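You operate a simulated robot arm through the tools that you are given. There is no shell and no other tool.

Carry out the task below with a simulated robot arm. There is one attempt and no reset: what you move stays moved.

TASK
Tighten both hose clips and pump the rig into the green until the lamp lights.
Fine: shut the dump valve for the test and open it afterwards till the pointer rests on zero. Where these are worked on the way, their far stop is far enough and under half their travel is too little: dump valve.

Only the result counts: the job must be done as asked and must still hold three seconds after the hand-in. Knocking over, shifting, dropping, spilling or breaking anything else fails it.

THE ROBOT
A 6-joint arm with a two-finger gripper, fixed in place. Base frame: the origin is at the foot of the arm, x ahead of it, y to its left, z up; the work surface is at about z = 86. Lengths are in cm, angles in rad, forces in N, time in s.
Its first joint turns from -2.897 to 2.897 rad. Payload 2.45 kg.
The TCP is the grasp point between the finger pads, 2 cm short of the fingertips. In the tool frame z runs along the fingers and y along their closing line. The gripper opens to 14 cm. The gripper's body begins 16.8 cm behind the TCP.
Orientation is that of the tool frame in the base frame, as a unit quaternion [w, x, y, z]. With the fingers straight down and closing along the base's y, the tool's x points along the base's -x, its y along +y and its z along -z.

THE INTERFACE
- The arm moves only by the tool servo_tool. Its argument "steps" is a list of rows, each a list of 7 numbers: the opening, from 0 (shut) to 1 (fully open), then the shift along the base's x, y, z in cm, then the turn, a rotation vector about the base's x, y, z in rad. In form: [[jaw, tx, ty, tz, ax, ay, az], ...]. A call has 1 to 20 rows; each row shifts and turns the commanded pose from where the row before left it. Rows are played at 5 a second. More than 5 cm and 0.15 rad between two rows, or a gripper value outside its range, and nothing of the call is played. Where a pose cannot be reached the arm comes as near as it can. A force on the tool above 40 N (or 10 N above the force at the start of the call, whichever is more), or a blocked arm, ends the call early, and 0.2 s more pass. Each finger travels about 4.5 cm/s and halts on what it meets, pressing with about 39 N; the grip force reading is that of the motor and also rises with nothing between the fingers. The clock runs only during rows and for 0.2 s after the last one: add rows that do not move to give the fingers time. The reply holds the time, the measured pose of the TCP, the force on the tool along the base axes, the opening and the grip force, in the units named above and with some noise, with the torque about the TCP (base axes, N m) and any sound that the robot's microphone picked up.
- Cameras (640 x 400 px; columns grow to the right, rows downward): "scene" is fixed at [5.01, 50.08, 172.03]; the picture's right is [-0.36, -0.93, 0.00], its down [-0.58, 0.23, -0.78] and it looks along [0.73, -0.28, -0.62] (base axes); focal length 316 px, centre (320, 200). "wrist" rides on the gripper at [7.8, 1.1, -20.9] in the tool frame; the picture's right is [-0.14, 0.99, 0.00], its down [-0.92, -0.13, -0.37] and it looks along [-0.37, -0.05, 0.93] (tool axes); focal length 280 px, centre (320, 200). There is no depth. A picture from a camera that has moved, and an enlarged one, comes with that camera's place and axes in the base frame and with its lens.
- capture(camera): a new picture of that camera. No time passes.
- zoom(camera, box): a new picture of the part [left, top, right, bottom] of that camera's present view, enlarged. No time passes.
- sign_off(): hands the job in; it is judged then, once.

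Nothing tells you positions but the pictures and the camera data. Unless the task says otherwise, let go and move clear before handing in.

The tools are called after ">>>" as name(argument=value, ...) on one line, values as JSON. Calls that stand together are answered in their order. servo_tool: Moves the arm, as the interface text tells. Its arguments: {"type":"object","properties":{"steps":{"type":"array","items":{"type":"array","items":{"type":"number"}}}},"required":["steps"]} The other tools are called the same way: capture (camera) takes a picture; zoom (camera, box) takes an enlarged picture of a part of a camera's view; sign_off () hands the job in.

At the start:

```text
time_s: 0.0
tcp_pos: [75.1, 9.92, 127.4]
tool_rot: [-0.001, 0.0, 1.0, -0.001]
contact_force: [-0.2, -0.3, 0.1]
wrist_torque: [0.0, -0.01, 0.0]
width: 14.0
gripper_force: 0.0
```

scene: 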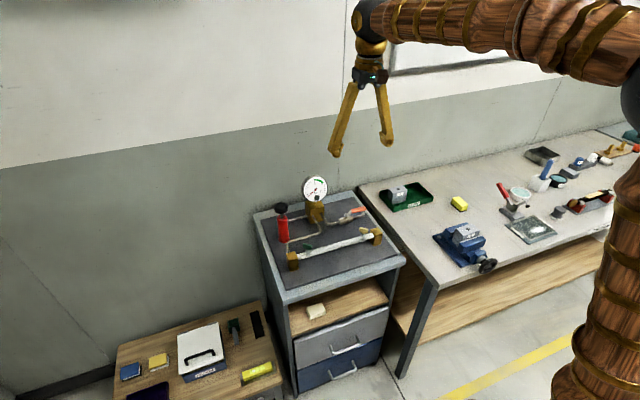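
wrist: 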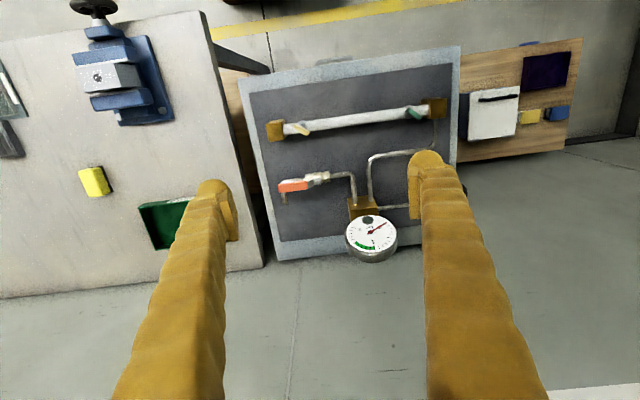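

I see a test rig on a cabinet top: gauge, red hand pump with black knob, a hose with two clips, and an orange-handled dump valve. I'll zoom in to see it in detail before moving.

>>> zoom(camera="scene", box=[240, 160, 420, 280])

>>> zoom(camera="wrist", box=[230, 60, 480, 270])

>>> zoom(camera="scene", box=[300, 170, 390, 230])

>>> zoom(camera="scene", box=[265, 195, 325, 275])

```text
3.33 times, centred on (330, 220) of scene
camera zoom: at [5.01, 50.08, 172.03], right [-0.36, -0.93, 0.0], down [-0.58, 0.23, -0.78], along [0.73, -0.28, -0.62], focal length 1053 px, centre (287, 133)
```

zoom: 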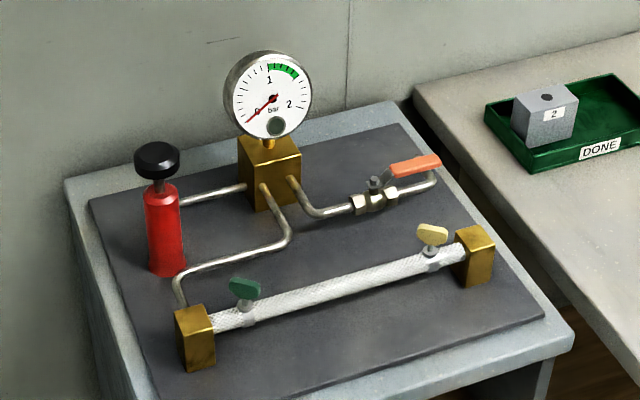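

```text
1.90 times, centred on (355, 165) of wrist
camera zoom: at [67.3, 10.97, 148.24], right [0.14, 0.99, 0.0], down [0.92, -0.13, 0.37], along [0.37, -0.05, -0.93], focal length 534 px, centre (253, 267)
```

zoom: 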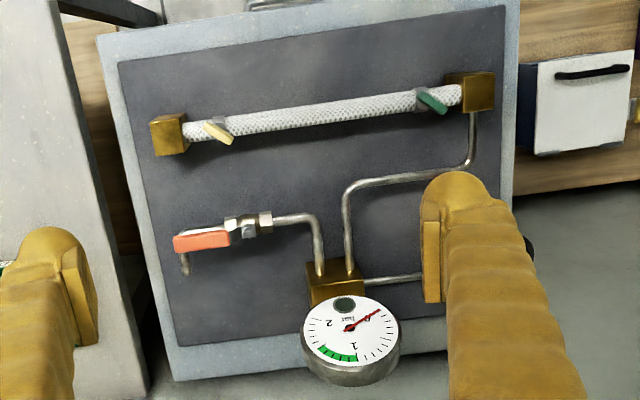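

```text
6.67 times, centred on (345, 200) of scene
camera zoom: at [5.01, 50.08, 172.03], right [-0.36, -0.93, 0.0], down [-0.58, 0.23, -0.78], along [0.73, -0.28, -0.62], focal length 2106 px, centre (153, 200)
```

zoom: 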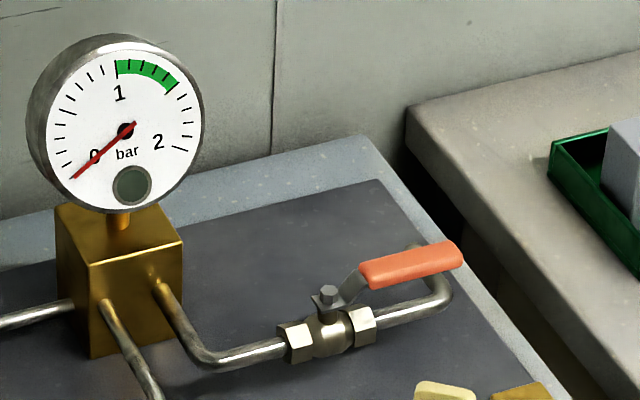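

```text
5.00 times, centred on (295, 235) of scene
camera zoom: at [5.01, 50.08, 172.03], right [-0.36, -0.93, 0.0], down [-0.58, 0.23, -0.78], along [0.73, -0.28, -0.62], focal length 1579 px, centre (445, 25)
```

zoom: 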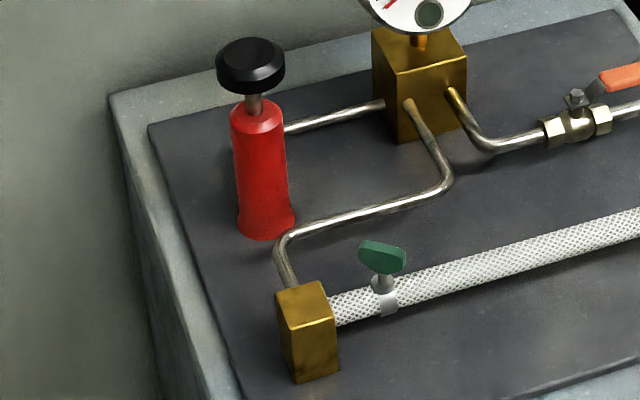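

The rig sits on the cabinet: green clip near (74, 28, 95), cream clip near (74, 7, 95), valve pivot near (84, 8.7, 95), pump knob near (86, 33, 104). I'll move above the green clip to look closer.

>>> servo_tool(steps=[[1, -0.2, 3.5, -3, 0, 0, 0], [1, -0.2, 3.5, -3, 0, 0, 0], [1, -0.2, 3.5, -3, 0, 0, 0], [1, -0.2, 3.5, -3, 0, 0, 0], [1, -0.2, 3.5, -3, 0, 0, 0], [1, 0, 0, 0, 0, 0, 0]])

>>> capture(camera="wrist")

>>> capture(camera="scene")

```text
time_s: 1.4
tcp_pos: [74.14, 27.64, 112.32]
tool_rot: [0.0, 0.0, 1.0, 0.0]
contact_force: [0.4, 0.0, -0.3]
wrist_torque: [0.01, -0.03, -0.01]
width: 14.0
gripper_force: 0.1
```

```text
taken
camera wrist: at [66.37, 28.64, 133.26], right [0.14, 0.99, 0.0], down [0.92, -0.13, 0.37], along [0.36, -0.05, -0.93], focal length 280 px, centre (320, 200)
```

wrist: 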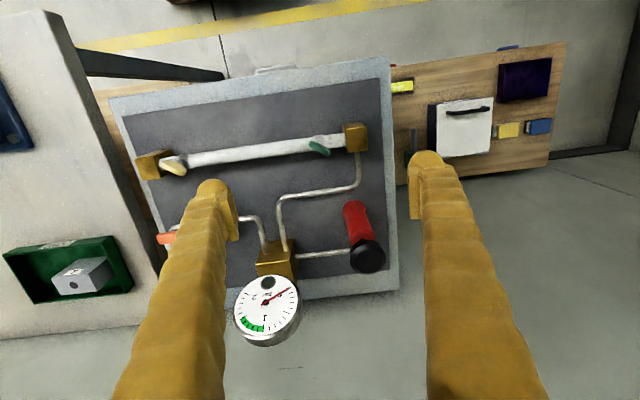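

```text
taken
```

scene: 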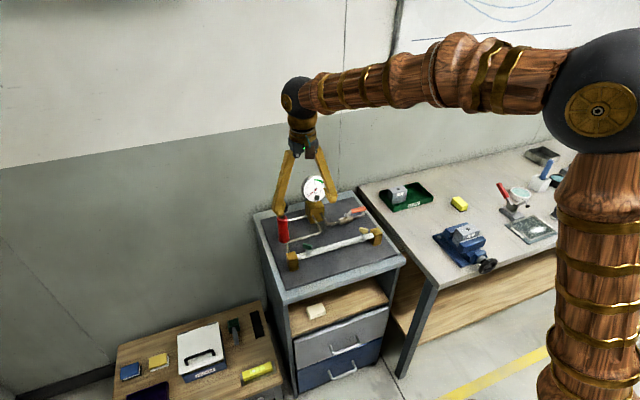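

The wrist camera is above the green clip now; I'll zoom in to get exact wing orientation and heights.

>>> zoom(camera="wrist", box=[260, 100, 400, 190])

>>> zoom(camera="wrist", box=[120, 120, 240, 200])

>>> zoom(camera="scene", box=[285, 230, 325, 275])

>>> zoom(camera="scene", box=[350, 215, 390, 255])

```text
4.44 times, centred on (330, 145) of wrist
camera zoom: at [66.37, 28.64, 133.26], right [0.14, 0.99, 0.0], down [0.92, -0.13, 0.37], along [0.36, -0.05, -0.93], focal length 1246 px, centre (276, 444)
```

zoom: 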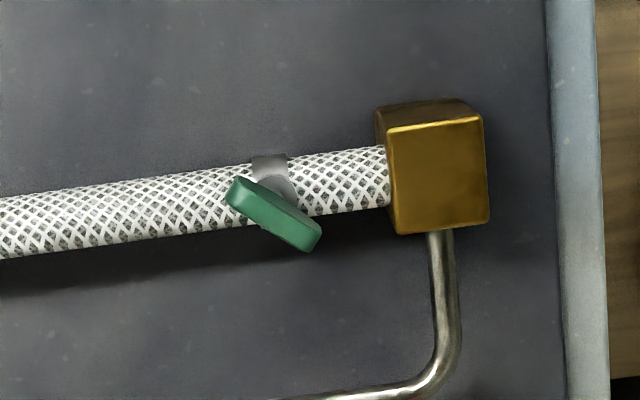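

```text
5.00 times, centred on (180, 160) of wrist
camera zoom: at [66.37, 28.64, 133.26], right [0.14, 0.99, 0.0], down [0.92, -0.13, 0.37], along [0.36, -0.05, -0.93], focal length 1402 px, centre (1020, 400)
```

zoom: 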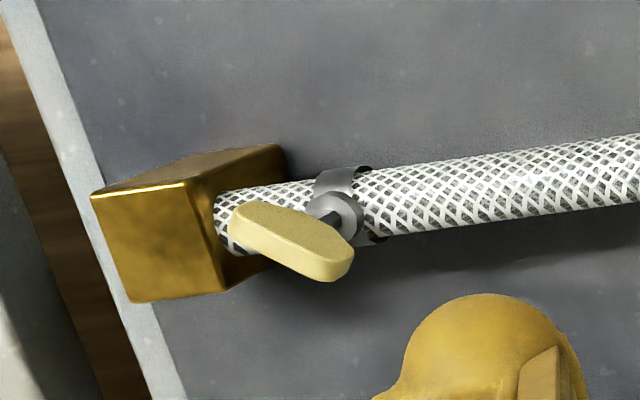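

```text
8.89 times, centred on (305, 252) of scene
camera zoom: at [5.01, 50.08, 172.03], right [-0.36, -0.93, 0.0], down [-0.58, 0.23, -0.78], along [0.73, -0.28, -0.62], focal length 2808 px, centre (453, -267)
```

zoom: 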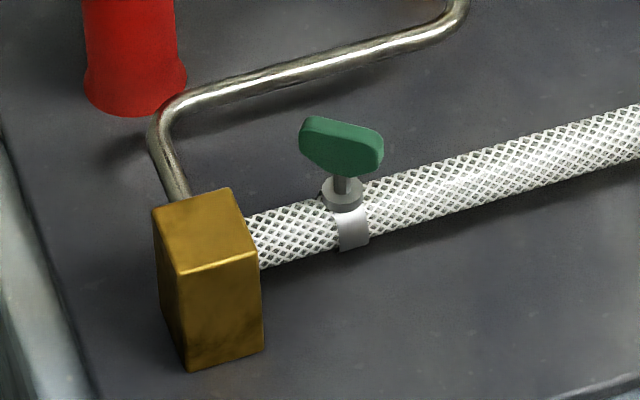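

```text
10.00 times, centred on (370, 235) of scene
camera zoom: at [5.01, 50.08, 172.03], right [-0.36, -0.93, 0.0], down [-0.58, 0.23, -0.78], along [0.73, -0.28, -0.62], focal length 3158 px, centre (-180, -150)
```

zoom: 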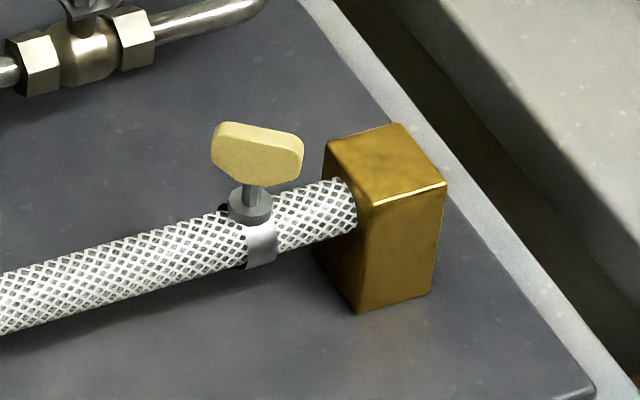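

The green wing lies at about 49° from base x, centred near (73.4, 27.75, 95.5). I'll turn the gripper so it closes across the wing and come down to look again.

>>> servo_tool(steps=[[0.45, -0.1, 0, -1, 0, 0, 0.1425], [0.45, -0.1, 0, -1, 0, 0, 0.1425], [0.45, -0.1, 0, -1, 0, 0, 0.1425], [0.45, -0.1, 0.1, -1, 0, 0, 0.1425], [0.45, -0.1, 0, -1, 0, 0, 0.1425], [0.45, -0.2, 0, -1, 0, 0, 0.1425], [0.45, 0, 0, -1, 0, 0, 0], [0.45, 0, 0, -1, 0, 0, 0], [0.45, 0, 0, 0, 0, 0, 0]])

>>> capture(camera="wrist")

>>> zoom(camera="scene", box=[240, 160, 400, 280])

```text
time_s: 3.4
tcp_pos: [73.4, 27.55, 104.23]
tool_rot: [0.0, -0.415, 0.91, -0.001]
contact_force: [0.4, -0.3, -1.1]
wrist_torque: [-0.02, 0.0, -0.01]
width: 6.32
gripper_force: 0.0
```

```text
taken
camera wrist: at [67.48, 22.27, 125.18], right [-0.66, 0.75, 0.0], down [0.7, 0.61, 0.37], along [0.28, 0.24, -0.93], focal length 280 px, centre (320, 200)
```

wrist: 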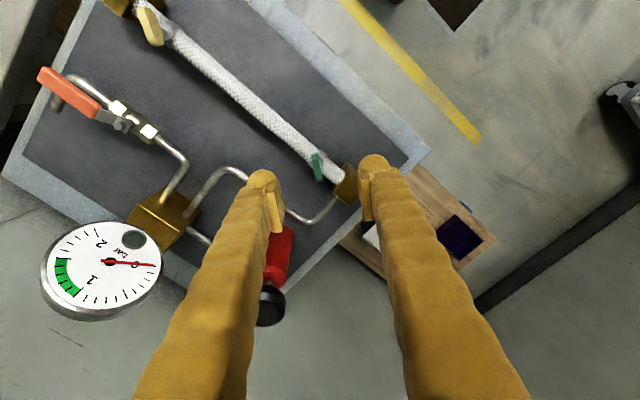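

```text
3.33 times, centred on (320, 220) of scene
camera zoom: at [5.01, 50.08, 172.03], right [-0.36, -0.93, 0.0], down [-0.58, 0.23, -0.78], along [0.73, -0.28, -0.62], focal length 1053 px, centre (320, 133)
```

zoom: 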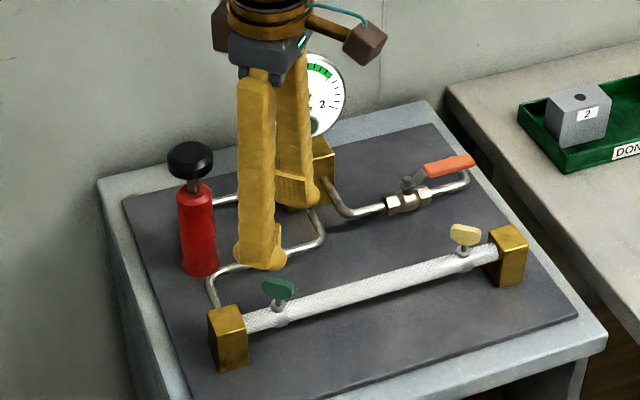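

The gripper now lines up with the wing direction, though the fingers look offset from it. I'll zoom in to measure that offset.

>>> zoom(camera="wrist", box=[270, 130, 370, 200])

```text
5.71 times, centred on (320, 165) of wrist
camera zoom: at [67.48, 22.27, 125.18], right [-0.66, 0.75, 0.0], down [0.7, 0.61, 0.37], along [0.28, 0.24, -0.93], focal length 1602 px, centre (320, 400)
```

zoom: 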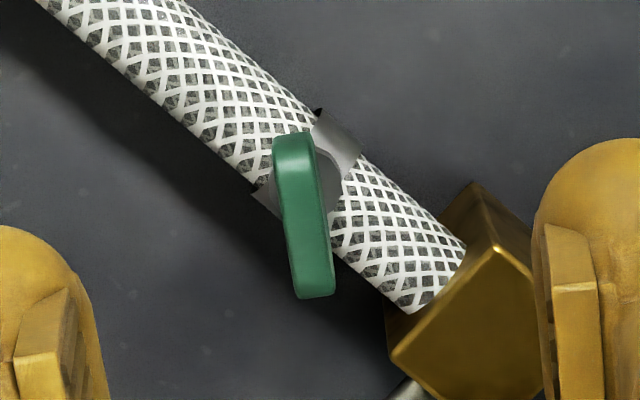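

The wing is parallel to the gripper, with a small lateral offset. I'll lower to just above the wing and check centring there.

>>> servo_tool(steps=[[0.45, 0.02, -0.02, -2, 0, 0, 0], [0.45, 0.02, -0.02, -2, 0, 0, 0], [0.45, 0.02, -0.02, -1, 0, 0, 0], [0.45, 0, 0, 0, 0, 0, 0]])

>>> zoom(camera="wrist", box=[250, 130, 390, 220])

>>> zoom(camera="scene", box=[270, 210, 350, 270])

```text
time_s: 4.4
tcp_pos: [73.46, 27.48, 99.42]
tool_rot: [0.001, -0.414, 0.91, 0.0]
contact_force: [0.5, 0.3, 0.0]
wrist_torque: [-0.02, -0.01, 0.05]
width: 6.3
gripper_force: 0.1
```

```text
4.44 times, centred on (320, 175) of wrist
camera zoom: at [67.49, 22.25, 120.25], right [-0.66, 0.75, 0.0], down [0.7, 0.61, 0.37], along [0.28, 0.24, -0.93], focal length 1246 px, centre (320, 311)
```

zoom: 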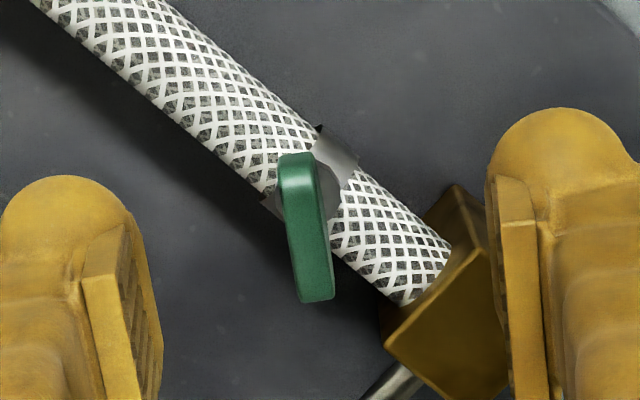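

```text
6.67 times, centred on (310, 240) of scene
camera zoom: at [5.01, 50.08, 172.03], right [-0.36, -0.93, 0.0], down [-0.58, 0.23, -0.78], along [0.73, -0.28, -0.62], focal length 2106 px, centre (387, -67)
```

zoom: 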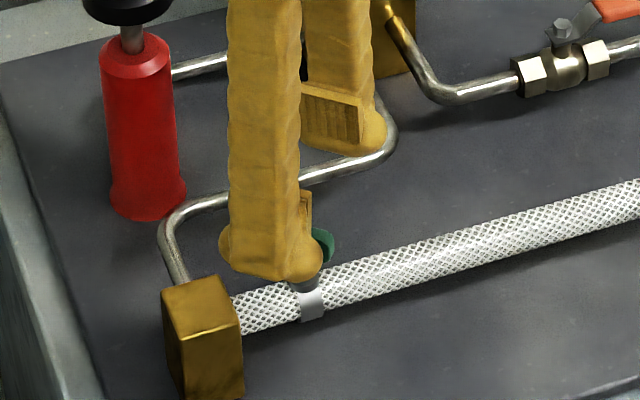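

The tips hover at the wing top with the wing nearly centred (about 1.5 mm off), and hose and brass block tops are well below the tips. I'll descend, correct the offset and close on the wing.

>>> servo_tool(steps=[[0.45, 0.12, -0.1, -1.5, 0, 0, 0], [0.45, 0, 0, -1.5, 0, 0, 0], [0.45, 0, 0, 0, 0, 0, 0]])

>>> zoom(camera="wrist", box=[250, 130, 390, 220])

>>> zoom(camera="scene", box=[270, 210, 350, 270])

```text
time_s: 5.2
tcp_pos: [73.67, 27.4, 96.3]
tool_rot: [0.0, -0.414, 0.91, 0.0]
contact_force: [-0.1, 0.1, -0.2]
wrist_torque: [0.0, -0.01, -0.06]
width: 6.31
gripper_force: 0.0
```

```text
4.44 times, centred on (320, 175) of wrist
camera zoom: at [67.62, 22.1, 117.16], right [-0.66, 0.75, 0.0], down [0.7, 0.61, 0.37], along [0.28, 0.24, -0.93], focal length 1246 px, centre (320, 311)
```

zoom: 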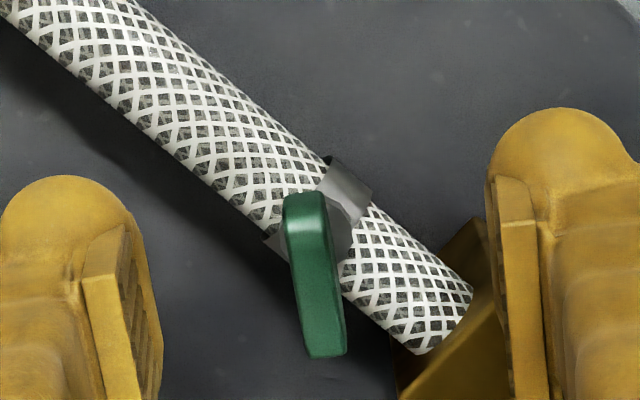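

```text
6.67 times, centred on (310, 240) of scene
camera zoom: at [5.01, 50.08, 172.03], right [-0.36, -0.93, 0.0], down [-0.58, 0.23, -0.78], along [0.73, -0.28, -0.62], focal length 2106 px, centre (387, -67)
```

zoom: 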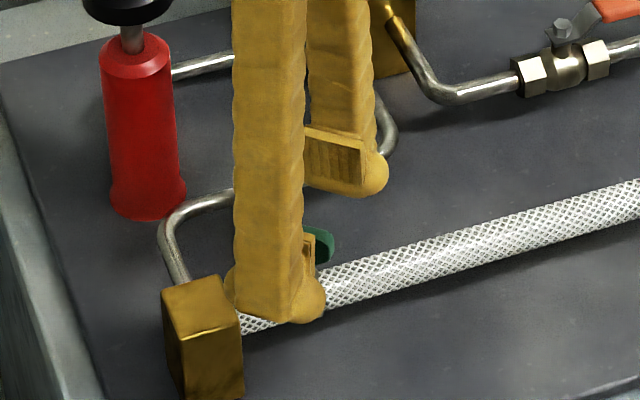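

Wing is centred between the pads. Closing the gripper on it now.

>>> servo_tool(steps=[[0.2, 0, 0, 0, 0, 0, 0], [0.1, 0, 0, 0, 0, 0, 0], [0, 0, 0, 0, 0, 0, 0], [0, 0, 0, 0, 0, 0, 0], [0, 0, 0, 0, 0, 0, 0]])

>>> zoom(camera="wrist", box=[250, 130, 390, 220])

```text
time_s: 6.4
tcp_pos: [73.69, 27.21, 96.19]
tool_rot: [0.001, -0.415, 0.91, -0.001]
contact_force: [22.7, -20.6, -5.2]
wrist_torque: [-0.3, -0.24, -0.14]
width: 0.69
gripper_force: 34.9
```

```text
4.44 times, centred on (320, 175) of wrist
camera zoom: at [67.7, 22.03, 117.16], right [-0.66, 0.75, 0.0], down [0.7, 0.61, 0.37], along [0.28, 0.24, -0.93], focal length 1246 px, centre (320, 311)
```

zoom: 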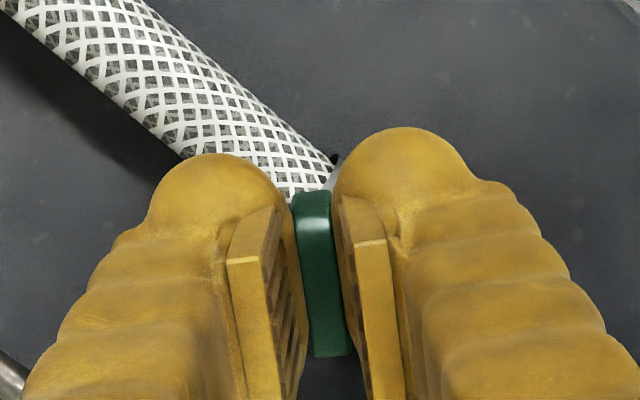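

The wing is gripped (0.69 cm), but there's a 30 N side load because the arm is slightly off axis. I'll shift about 1 mm to relieve it.

>>> servo_tool(steps=[[0, 0.07, -0.06, 0, 0, 0, 0], [0, 0, 0, 0, 0, 0, 0]])

```text
time_s: 7.0
tcp_pos: [73.62, 27.29, 96.3]
tool_rot: [0.0, -0.415, 0.91, 0.001]
contact_force: [17.8, -32.3, -1.9]
wrist_torque: [-0.45, -0.19, -0.15]
width: 0.66
gripper_force: 35.3
```

The load changed shape rather than falling. I'll hold a moment without moving to see how the reading settles.

>>> servo_tool(steps=[[0, 0, 0, 0, 0, 0, 0], [0, 0, 0, 0, 0, 0, 0]])

```text
time_s: 7.6
tcp_pos: [73.68, 27.29, 96.36]
tool_rot: [0.0, -0.415, 0.91, 0.001]
contact_force: [17.8, -39.6, -1.5]
wrist_torque: [-0.56, -0.17, -0.16]
width: 0.68
gripper_force: 34.2
```

The servo is creeping to its commanded spot and pressing the wing sideways in +y. I'll shift along the force direction to unload it.

>>> servo_tool(steps=[[0, 0.05, -0.1, 0, 0, 0, 0], [0, 0.03, -0.06, 0, 0, 0, 0], [0, 0, 0, 0, 0, 0, 0]])

```text
time_s: 8.4
tcp_pos: [73.77, 27.16, 96.22]
tool_rot: [0.0, -0.415, 0.91, 0.001]
contact_force: [-1.6, -5.8, -8.3]
wrist_torque: [-0.06, -0.04, -0.06]
width: 0.66
gripper_force: 35.0
```

Side load is gone, so the screw axis is about (73.75, 27.13). Now I'll turn the wing clockwise a little and watch the torque.

>>> servo_tool(steps=[[0, 0, -0.02, 0, 0, 0, -0.1], [0, 0, 0, 0, 0, 0, -0.1], [0, 0, 0, 0, 0, 0, -0.1], [0, 0, 0, 0, 0, 0, 0]])

```text
time_s: 9.3
tcp_pos: [73.65, 27.34, 96.28]
tool_rot: [-0.001, -0.275, 0.961, 0.0]
contact_force: [-1.1, 4.5, 1.6]
wrist_torque: [0.13, -0.01, 0.03]
width: 0.65
gripper_force: 34.0
stopped in row 4: the force on the tool passed its limit at 42 N (the readings are from after the stop); the commanded pose is now the measured one
```

The turn went through (about 0.3 rad), but a side force spiked past 40 N near the end. I'll check whether the wing turned with the gripper.

>>> zoom(camera="wrist", box=[250, 130, 390, 220])

>>> zoom(camera="scene", box=[270, 210, 350, 270])

```text
4.44 times, centred on (320, 175) of wrist
camera zoom: at [66.44, 24.05, 117.2], right [-0.41, 0.91, 0.0], down [0.85, 0.38, 0.37], along [0.34, 0.15, -0.93], focal length 1246 px, centre (320, 311)
```

zoom: 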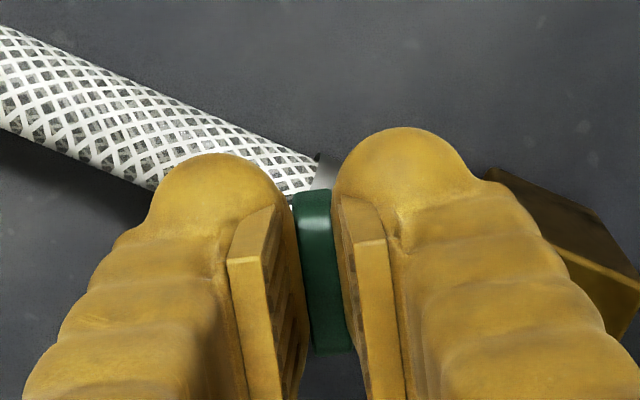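

```text
6.67 times, centred on (310, 240) of scene
camera zoom: at [5.01, 50.08, 172.03], right [-0.36, -0.93, 0.0], down [-0.58, 0.23, -0.78], along [0.73, -0.28, -0.62], focal length 2106 px, centre (387, -67)
```

zoom: 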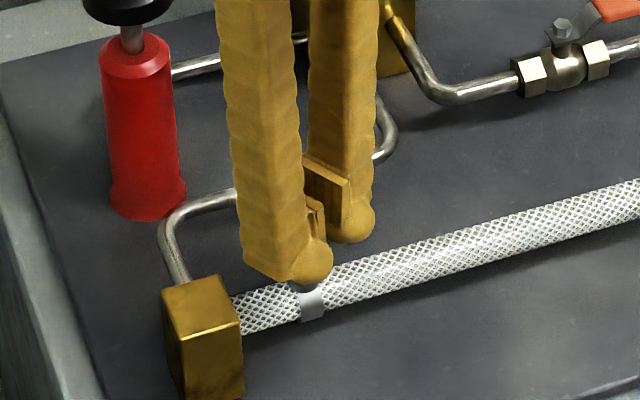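

The wing turned with the gripper; the force came from the grip being a bit off the screw axis. I'll continue with small turns plus a compensating shift and watch the load.

>>> servo_tool(steps=[[0, -0.03, 0.05, 0, 0, 0, -0.1], [0, 0, 0, 0, 0, 0, 0]])

```text
time_s: 9.9
tcp_pos: [73.62, 27.33, 96.23]
tool_rot: [0.0, -0.226, 0.974, 0.001]
contact_force: [-4.0, 5.7, 3.0]
wrist_torque: [0.05, 0.05, 0.0]
width: 0.66
gripper_force: 35.1
```

Load stays low with the compensated turn. Continuing the same way for several more steps.

>>> servo_tool(steps=[[0, -0.03, 0.07, 0, 0, 0, -0.1], [0, -0.02, 0.07, 0, 0, 0, -0.1], [0, -0.015, 0.07, 0, 0, 0, -0.1], [0, 0, 0, 0, 0, 0, 0]])

```text
time_s: 10.9
tcp_pos: [73.45, 27.38, 96.27]
tool_rot: [-0.001, -0.078, 0.997, 0.001]
contact_force: [5.3, -22.4, -3.1]
wrist_torque: [-0.28, 0.01, -0.08]
width: 0.65
gripper_force: 34.5
```

Slightly over-compensated in y (−22 N). I'll take some back and use a smaller per-step shift.

>>> servo_tool(steps=[[0, 0.01, -0.08, 0, 0, 0, 0], [0, 0, 0.03, 0, 0, 0, -0.1], [0, 0, 0.03, 0, 0, 0, -0.1], [0, 0, 0, 0, 0, 0, 0]])

```text
time_s: 11.9
tcp_pos: [73.57, 27.52, 96.36]
tool_rot: [0.001, 0.022, 1.0, 0.001]
contact_force: [6.3, -6.0, 0.0]
wrist_torque: [-0.06, -0.11, -0.02]
width: 0.66
gripper_force: 34.4
```

Load is low and the wing turns freely so far (about 0.9 rad). Continuing clockwise.

>>> servo_tool(steps=[[0, 0.02, 0.02, 0, 0, 0, -0.12], [0, 0.01, 0.035, 0, 0, 0, -0.12], [0, 0.01, 0.035, 0, 0, 0, -0.12], [0, 0.015, 0.035, 0, 0, 0, -0.12], [0, 0, 0, 0, 0, 0, 0]])

```text
time_s: 13.1
tcp_pos: [73.57, 27.76, 96.3]
tool_rot: [0.002, 0.26, 0.966, 0.002]
contact_force: [-8.6, 7.6, 26.9]
wrist_torque: [0.14, 0.18, -0.02]
width: 0.62
gripper_force: 34.7
```

An upward force of 27 N has appeared on the tool. I'll look before going on.

>>> zoom(camera="wrist", box=[250, 130, 390, 220])

>>> zoom(camera="scene", box=[280, 225, 330, 265])

>>> zoom(camera="scene", box=[240, 160, 400, 280])

```text
4.44 times, centred on (320, 175) of wrist
camera zoom: at [67.36, 32.53, 117.22], right [0.62, 0.79, 0.0], down [0.73, -0.57, 0.37], along [0.29, -0.22, -0.93], focal length 1246 px, centre (320, 311)
```

zoom: 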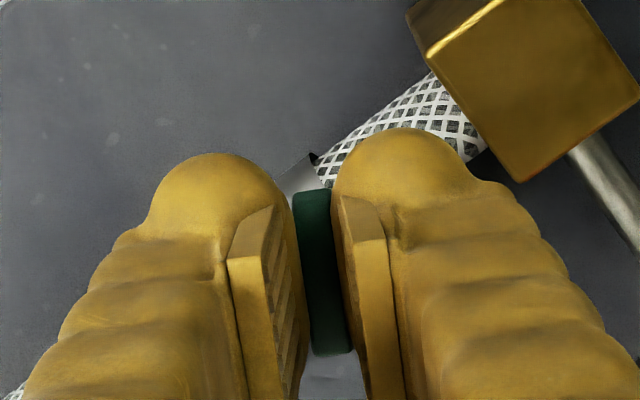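

```text
10.00 times, centred on (305, 245) of scene
camera zoom: at [5.01, 50.08, 172.03], right [-0.36, -0.93, 0.0], down [-0.58, 0.23, -0.78], along [0.73, -0.28, -0.62], focal length 3158 px, centre (470, -250)
```

zoom: 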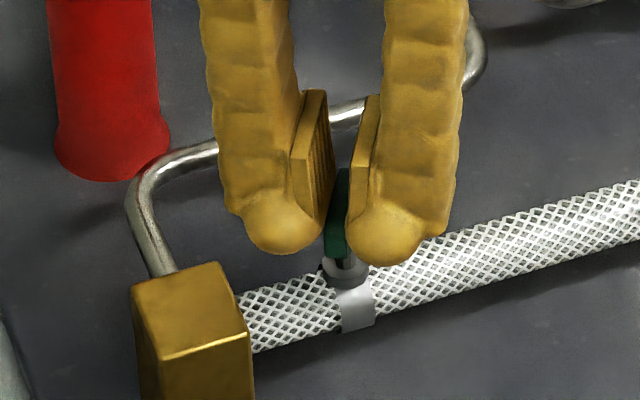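

```text
3.33 times, centred on (320, 220) of scene
camera zoom: at [5.01, 50.08, 172.03], right [-0.36, -0.93, 0.0], down [-0.58, 0.23, -0.78], along [0.73, -0.28, -0.62], focal length 1053 px, centre (320, 133)
```

zoom: 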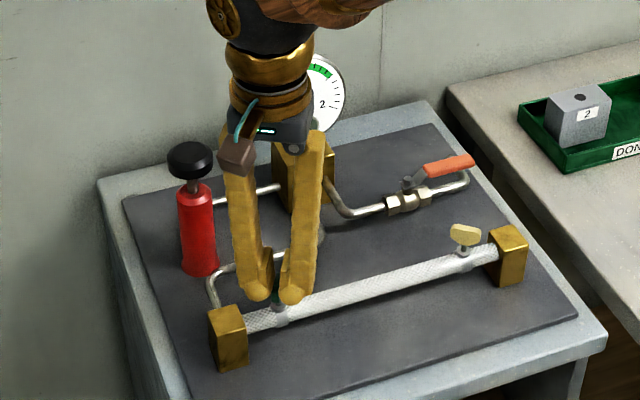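

I'll open the jaws slightly without moving: if the upward force remains, the tips touch something; if it vanishes, it came from the wing.

>>> servo_tool(steps=[[0.15, 0, 0, 0, 0, 0, 0], [0.15, 0, 0, 0, 0, 0, 0]])

>>> zoom(camera="wrist", box=[250, 130, 390, 220])

>>> zoom(camera="scene", box=[280, 225, 330, 265])

```text
time_s: 13.7
tcp_pos: [73.55, 27.6, 96.21]
tool_rot: [0.0, 0.259, 0.966, 0.002]
contact_force: [0.3, 0.9, -0.6]
wrist_torque: [0.01, 0.0, -0.02]
width: 2.11
gripper_force: 0.1
```

```text
4.44 times, centred on (320, 175) of wrist
camera zoom: at [67.38, 32.48, 117.12], right [0.61, 0.79, 0.0], down [0.73, -0.57, 0.37], along [0.29, -0.22, -0.93], focal length 1246 px, centre (320, 311)
```

zoom: 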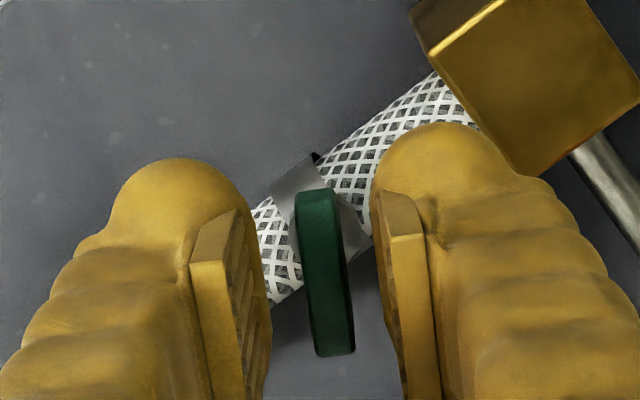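

```text
10.00 times, centred on (305, 245) of scene
camera zoom: at [5.01, 50.08, 172.03], right [-0.36, -0.93, 0.0], down [-0.58, 0.23, -0.78], along [0.73, -0.28, -0.62], focal length 3158 px, centre (470, -250)
```

zoom: 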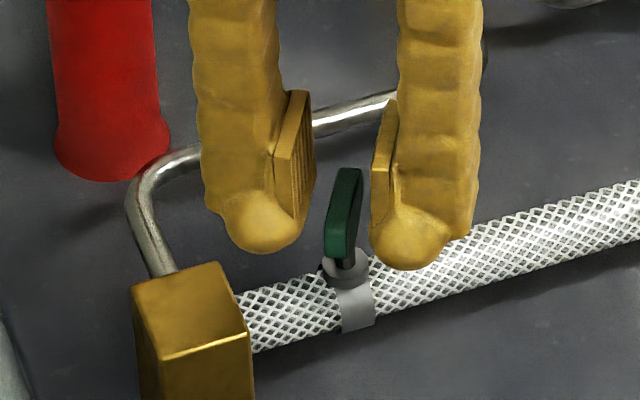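

The force vanished, so it came through the wing itself. I'll zoom in closely on the stem to judge whether the screw moved up or down.

>>> zoom(camera="scene", box=[304, 236, 328, 260])

>>> zoom(camera="scene", box=[366, 224, 390, 248])

>>> zoom(camera="wrist", box=[300, 160, 350, 220])

```text
16.00 times, centred on (316, 248) of scene
camera zoom: at [5.01, 50.08, 172.03], right [-0.36, -0.93, 0.0], down [-0.58, 0.23, -0.78], along [0.73, -0.28, -0.62], focal length 5053 px, centre (384, -568)
```

zoom: 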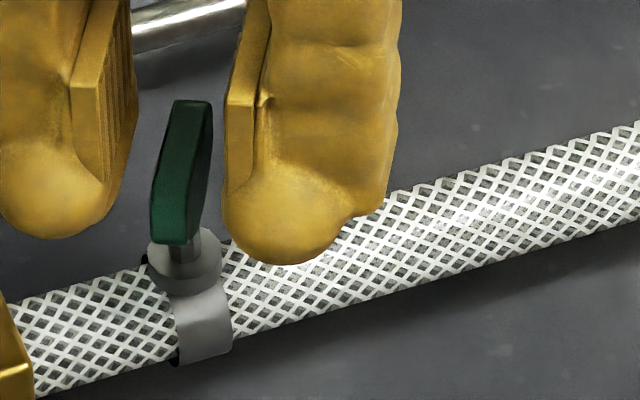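

```text
16.00 times, centred on (378, 236) of scene
camera zoom: at [5.01, 50.08, 172.03], right [-0.36, -0.93, 0.0], down [-0.58, 0.23, -0.78], along [0.73, -0.28, -0.62], focal length 5053 px, centre (-608, -376)
```

zoom: 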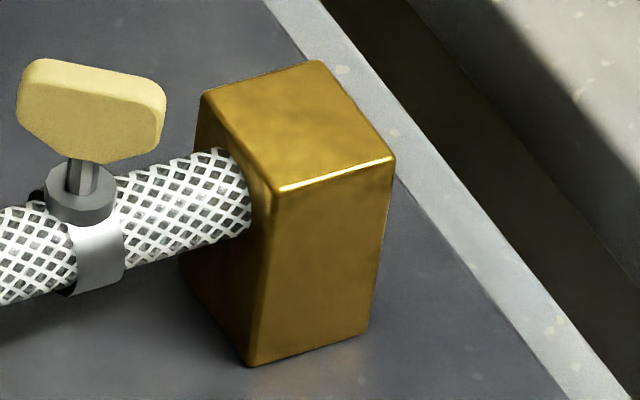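

```text
6.67 times, centred on (325, 190) of wrist
camera zoom: at [67.38, 32.48, 117.12], right [0.61, 0.79, 0.0], down [0.73, -0.57, 0.37], along [0.29, -0.22, -0.93], focal length 1869 px, centre (287, 267)
```

zoom: 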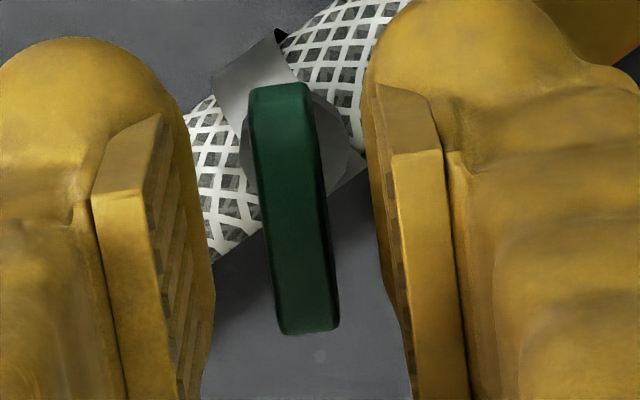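

The wing followed the gripper about 1.4 rad. My estimate of the screw axis is now about (74.0, 27.45), so I'll shift 4–5 mm along the wing to sit on the axis and regrip.

>>> servo_tool(steps=[[0.2, 0.42, -0.16, 0, 0, 0, 0], [0.2, 0, 0, 0, 0, 0, 0], [0.1, 0, 0, 0, 0, 0, 0], [0, 0, 0, 0, 0, 0, 0], [0, 0, 0, 0, 0, 0, 0]])

>>> zoom(camera="wrist", box=[250, 130, 390, 220])

```text
time_s: 14.9
tcp_pos: [74.04, 27.37, 96.27]
tool_rot: [-0.001, 0.258, 0.966, 0.001]
contact_force: [0.7, -0.4, -1.6]
wrist_torque: [-0.02, -0.05, 0.0]
width: 0.7
gripper_force: 34.9
```

```text
4.44 times, centred on (320, 175) of wrist
camera zoom: at [67.78, 32.3, 117.2], right [0.61, 0.79, 0.0], down [0.73, -0.57, 0.37], along [0.29, -0.22, -0.93], focal length 1246 px, centre (320, 311)
```

zoom: 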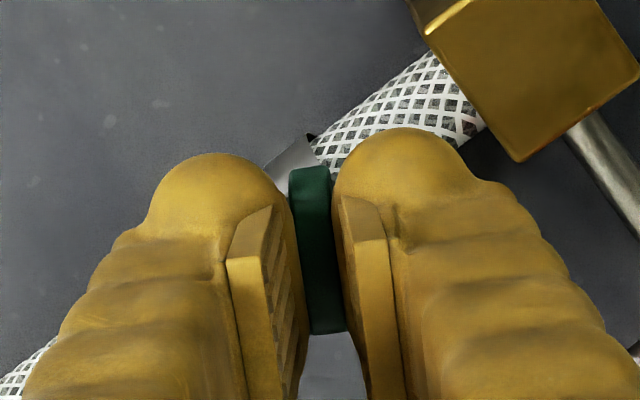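

Gripped with nearly zero side load. Turning clockwise about this axis now.

>>> servo_tool(steps=[[0, 0, 0, 0, 0, 0, -0.12], [0, 0, 0, 0, 0, 0, -0.12], [0, 0, 0, 0, 0, 0, -0.12], [0, 0, 0, 0, 0, 0, 0]])

```text
time_s: 15.9
tcp_pos: [74.01, 27.57, 96.28]
tool_rot: [0.0, 0.428, 0.904, 0.001]
contact_force: [-2.5, -2.8, -7.9]
wrist_torque: [0.02, 0.05, -0.01]
width: 0.67
gripper_force: 34.4
```

Very little load – axis found. Continuing clockwise.

>>> servo_tool(steps=[[0, 0, 0, 0, 0, 0, -0.12], [0, 0, 0, 0, 0, 0, -0.12], [0, 0, 0, 0, 0, 0, -0.12], [0, 0, 0, 0, 0, 0, -0.12], [0, 0, 0, 0, 0, 0, -0.12], [0, 0, 0, 0, 0, 0, -0.12], [0, 0, 0, 0, 0, 0, 0]])

```text
time_s: 17.5
tcp_pos: [74.01, 27.45, 96.3]
tool_rot: [0.001, 0.719, 0.695, 0.0]
contact_force: [-22.2, -13.1, 13.1]
wrist_torque: [-0.25, 0.28, 0.83]
width: 0.7
gripper_force: 35.2
```

Resistance torque has appeared (0.83 N·m), so the clip is biting. I'll go on in small steps to feel for the stop.

>>> servo_tool(steps=[[0, 0, 0, 0, 0, 0, -0.06], [0, 0, 0, 0, 0, 0, -0.06], [0, 0, 0, 0, 0, 0, 0]])

>>> zoom(camera="wrist", box=[250, 130, 390, 220])

>>> zoom(camera="scene", box=[290, 225, 330, 260])

```text
time_s: 18.3
tcp_pos: [73.97, 27.41, 96.33]
tool_rot: [0.001, 0.759, 0.651, 0.001]
contact_force: [-30.1, -5.0, 25.0]
wrist_torque: [0.04, 0.4, 1.04]
width: 1.0
gripper_force: 37.0
```

```text
4.44 times, centred on (320, 175) of wrist
camera zoom: at [76.2, 35.03, 117.23], right [0.96, -0.29, 0.0], down [-0.27, -0.89, 0.37], along [-0.1, -0.35, -0.93], focal length 1246 px, centre (320, 311)
```

zoom: 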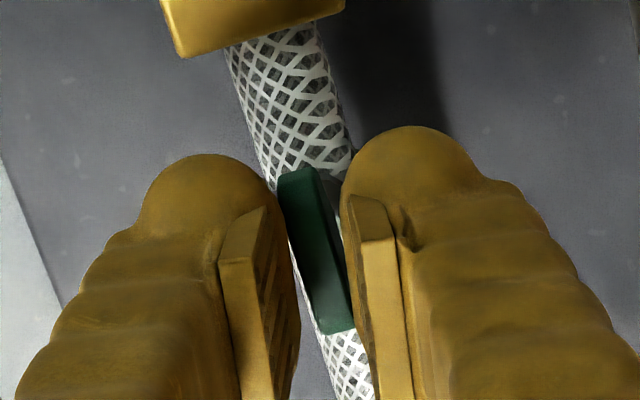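

```text
11.43 times, centred on (310, 242) of scene
camera zoom: at [5.01, 50.08, 172.03], right [-0.36, -0.93, 0.0], down [-0.58, 0.23, -0.78], along [0.73, -0.28, -0.62], focal length 3610 px, centre (434, -286)
```

zoom: 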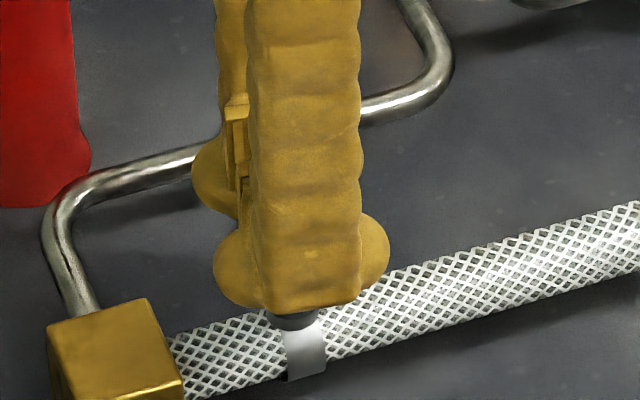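

The wing reached its stop, lying parallel with the hose, and the pads began to slip on it. I'll relax the turn, release and rise to check it.

>>> servo_tool(steps=[[0, 0, 0, 0, 0, 0, 0.08], [0.3, 0, 0, 0, 0, 0, 0], [0.45, 0, 0, 0, 0, 0, 0], [0.45, 0, 0, 3, 0, 0, 0], [0.45, 0, 0, 4, 0, 0, 0], [0.45, 0, 0, 0, 0, 0, 0]])

>>> zoom(camera="wrist", box=[240, 100, 400, 200])

>>> zoom(camera="scene", box=[285, 225, 325, 265])

```text
time_s: 19.7
tcp_pos: [73.94, 27.46, 103.43]
tool_rot: [0.001, 0.732, 0.681, 0.0]
contact_force: [1.2, 0.2, -0.3]
wrist_torque: [0.03, -0.06, 0.01]
width: 6.3
gripper_force: 0.0
```

```text
4.00 times, centred on (320, 150) of wrist
camera zoom: at [75.52, 35.16, 124.3], right [0.98, -0.21, 0.0], down [-0.2, -0.91, 0.37], along [-0.08, -0.36, -0.93], focal length 1122 px, centre (320, 400)
```

zoom: 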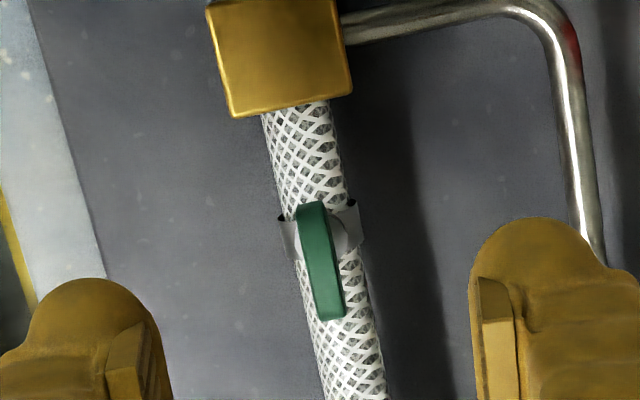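

```text
10.00 times, centred on (305, 245) of scene
camera zoom: at [5.01, 50.08, 172.03], right [-0.36, -0.93, 0.0], down [-0.58, 0.23, -0.78], along [0.73, -0.28, -0.62], focal length 3158 px, centre (470, -250)
```

zoom: 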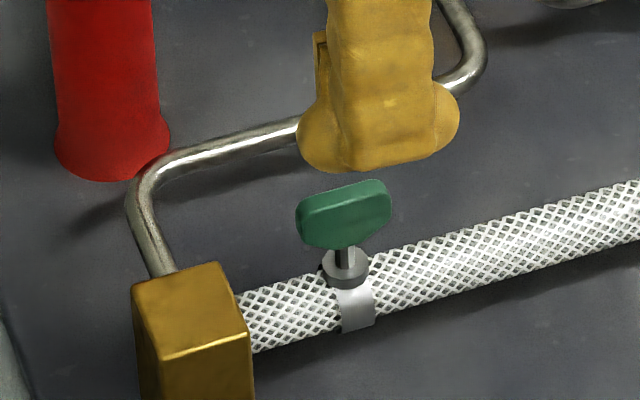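

The green clip is tight with its wing along the hose. Next I'll swing back and move over to the cream clip at about (74, 7.2) to look at it from above.

>>> servo_tool(steps=[[0.45, 0, -1.18, 1, 0, 0, 0.15], [0.45, 0, -1.18, 0, 0, 0, 0.15], [0.45, 0, -1.18, 0, 0, 0, 0.15], [0.45, 0, -1.18, 0, 0, 0, 0.15], [0.45, 0, -1.18, 0, 0, 0, 0.15], [0.45, 0, -1.18, 0, 0, 0, 0.15], [0.45, 0, -1.18, 0, 0, 0, 0.15], [0.45, 0, -1.18, 0, 0, 0, 0.15], [0.45, 0, -1.18, 0, 0, 0, 0.15], [0.45, 0, -1.18, 0, 0, 0, 0.15], [0.45, 0, -1.18, 0, 0, 0, 0.15], [0.45, 0, -1.18, 0, 0, 0, 0.15], [0.45, 0, -1.18, 0, 0, 0, 0.15], [0.45, 0, -1.18, 0, 0, 0, 0.15], [0.45, 0, -1.18, 0, 0, 0, 0.15], [0.45, 0, -1.18, 0, 0, 0, 0.15], [0.45, 0, -1.18, 0, 0, 0, 0.15], [0.45, 0, 0, -1, 0, 0, 0]])

>>> capture(camera="wrist")

>>> zoom(camera="wrist", box=[260, 120, 380, 200])

>>> zoom(camera="scene", box=[240, 160, 400, 280])

```text
time_s: 23.5
tcp_pos: [74.17, 7.53, 103.2]
tool_rot: [-0.001, -0.437, 0.899, 0.0]
contact_force: [-0.2, 0.0, -0.8]
wrist_torque: [0.0, 0.06, -0.01]
width: 6.33
gripper_force: 0.1
```

```text
taken
camera wrist: at [68.43, 1.95, 124.22], right [-0.69, 0.72, 0.0], down [0.67, 0.65, 0.37], along [0.26, 0.26, -0.93], focal length 280 px, centre (320, 200)
```

wrist: 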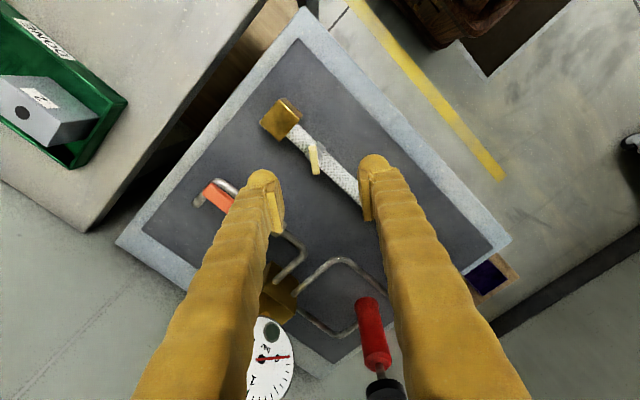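

```text
5.00 times, centred on (320, 160) of wrist
camera zoom: at [68.43, 1.95, 124.22], right [-0.69, 0.72, 0.0], down [0.67, 0.65, 0.37], along [0.26, 0.26, -0.93], focal length 1402 px, centre (320, 400)
```

zoom: 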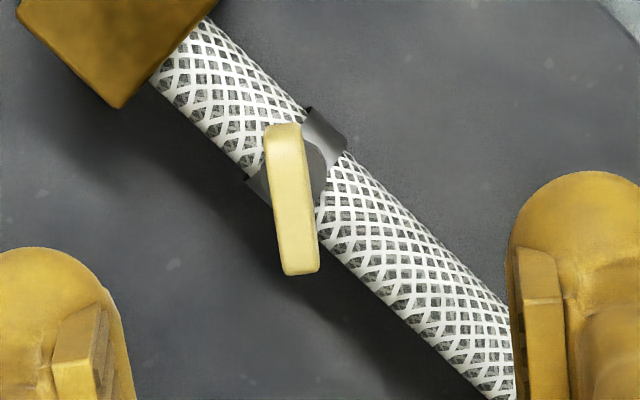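

```text
3.33 times, centred on (320, 220) of scene
camera zoom: at [5.01, 50.08, 172.03], right [-0.36, -0.93, 0.0], down [-0.58, 0.23, -0.78], along [0.73, -0.28, -0.62], focal length 1053 px, centre (320, 133)
```

zoom: 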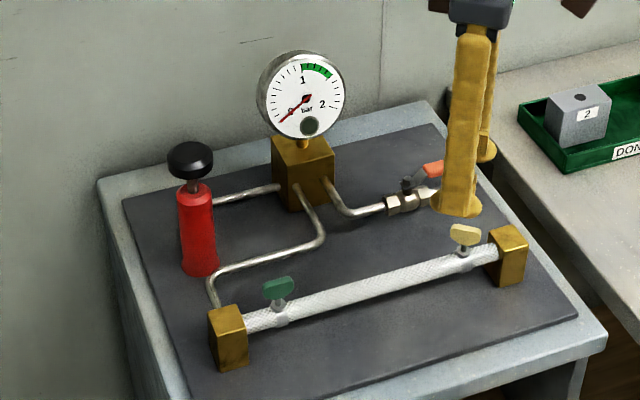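

Both wings started at the same angle; the cream clip's axis works out to about (74.0, 6.55). I'll shift there, align to the wing and lower to just above it.

>>> servo_tool(steps=[[0.45, -0.05, -0.5, -1.3, 0, 0, -0.045], [0.45, -0.05, -0.35, -1.3, 0, 0, 0], [0.45, 0, 0, -1.2, 0, 0, 0], [0.45, 0, 0, 0, 0, 0, 0]])

>>> zoom(camera="wrist", box=[250, 130, 390, 220])

>>> zoom(camera="scene", box=[340, 200, 400, 250])

```text
time_s: 24.5
tcp_pos: [73.99, 6.46, 99.39]
tool_rot: [-0.001, -0.417, 0.909, 0.001]
contact_force: [-0.1, -0.2, -0.3]
wrist_torque: [-0.01, -0.02, -0.01]
width: 6.32
gripper_force: 0.1
```

```text
4.44 times, centred on (320, 175) of wrist
camera zoom: at [68.08, 1.33, 120.39], right [-0.66, 0.75, 0.0], down [0.7, 0.61, 0.37], along [0.27, 0.24, -0.93], focal length 1246 px, centre (320, 311)
```

zoom: 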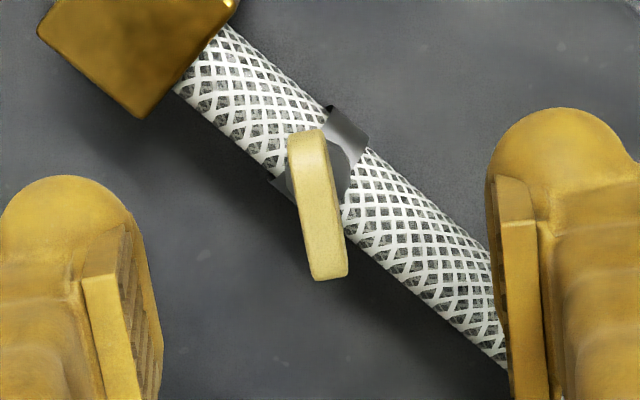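

```text
8.00 times, centred on (370, 225) of scene
camera zoom: at [5.01, 50.08, 172.03], right [-0.36, -0.93, 0.0], down [-0.58, 0.23, -0.78], along [0.73, -0.28, -0.62], focal length 2527 px, centre (-80, 0)
```

zoom: 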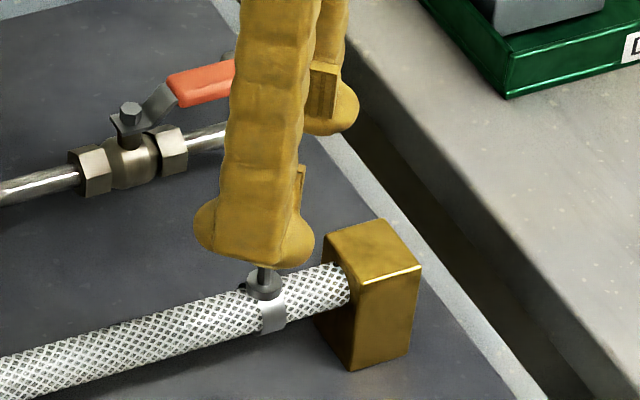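

The wing is centred between the pads. Descending and closing.

>>> servo_tool(steps=[[0.45, 0, 0, -1.6, 0, 0, 0], [0.45, 0, 0, -1.6, 0, 0, 0], [0.3, 0, 0, 0, 0, 0, 0], [0.15, 0, 0, 0, 0, 0, 0], [0, 0, 0, 0, 0, 0, 0], [0, 0, 0, 0, 0, 0, 0]])

>>> zoom(camera="wrist", box=[250, 130, 390, 220])

```text
time_s: 25.9
tcp_pos: [73.99, 6.57, 96.45]
tool_rot: [0.0, -0.416, 0.909, 0.001]
contact_force: [3.3, -3.8, -1.1]
wrist_torque: [-0.03, -0.07, -0.03]
width: 0.64
gripper_force: 22.7
```

```text
4.44 times, centred on (320, 175) of wrist
camera zoom: at [68.12, 1.34, 117.29], right [-0.66, 0.75, 0.0], down [0.7, 0.61, 0.37], along [0.28, 0.24, -0.93], focal length 1246 px, centre (320, 311)
```

zoom: 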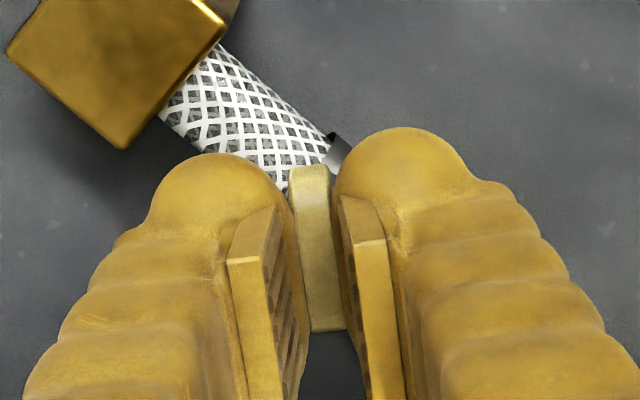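

Good grip with almost no side load. Turning the cream wing clockwise in a few steps first.

>>> servo_tool(steps=[[0, 0, 0, 0, 0, 0, 0], [0, 0, 0, 0, 0, 0, -0.12], [0, 0, 0, 0, 0, 0, -0.12], [0, 0, 0, 0, 0, 0, -0.12], [0, 0, 0, 0, 0, 0, -0.12], [0, 0, 0, 0, 0, 0, 0]])

```text
time_s: 27.3
tcp_pos: [73.95, 6.56, 96.39]
tool_rot: [0.001, -0.187, 0.982, 0.001]
contact_force: [17.6, -5.6, 32.1]
wrist_torque: [-0.04, -0.26, 0.0]
width: 0.61
gripper_force: 34.0
```

An upward force of 32 N has built up on this one. I'll release without moving and look at whether the wing height changed.

>>> servo_tool(steps=[[0.25, 0, 0, 0, 0, 0, 0], [0.25, 0, 0, 0, 0, 0, 0], [0.45, 0, 0, 0, 0, 0, 0]])

>>> zoom(camera="scene", box=[360, 220, 392, 252])

>>> zoom(camera="wrist", box=[250, 130, 390, 220])

```text
time_s: 28.1
tcp_pos: [73.9, 6.5, 96.27]
tool_rot: [-0.001, -0.188, 0.982, 0.001]
contact_force: [0.8, -0.1, 0.3]
wrist_torque: [0.0, -0.02, -0.01]
width: 6.29
gripper_force: 0.1
```

```text
12.50 times, centred on (376, 236) of scene
camera zoom: at [5.01, 50.08, 172.03], right [-0.36, -0.93, 0.0], down [-0.58, 0.23, -0.78], along [0.73, -0.28, -0.62], focal length 3948 px, centre (-380, -250)
```

zoom: 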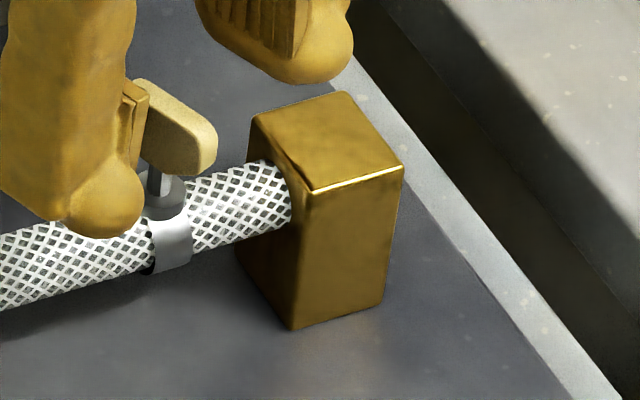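

```text
4.44 times, centred on (320, 175) of wrist
camera zoom: at [66.31, 4.63, 117.16], right [-0.24, 0.97, 0.0], down [0.9, 0.22, 0.37], along [0.36, 0.09, -0.93], focal length 1246 px, centre (320, 311)
```

zoom: 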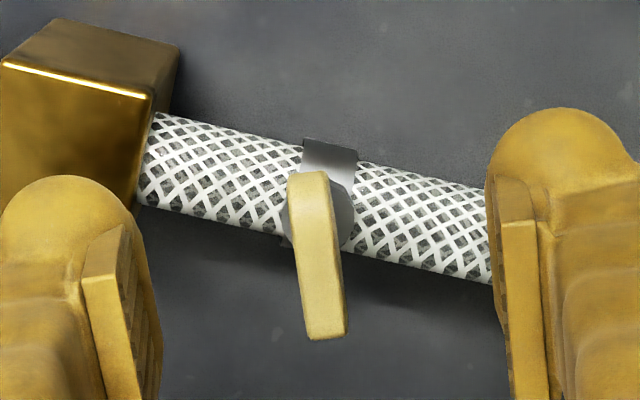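

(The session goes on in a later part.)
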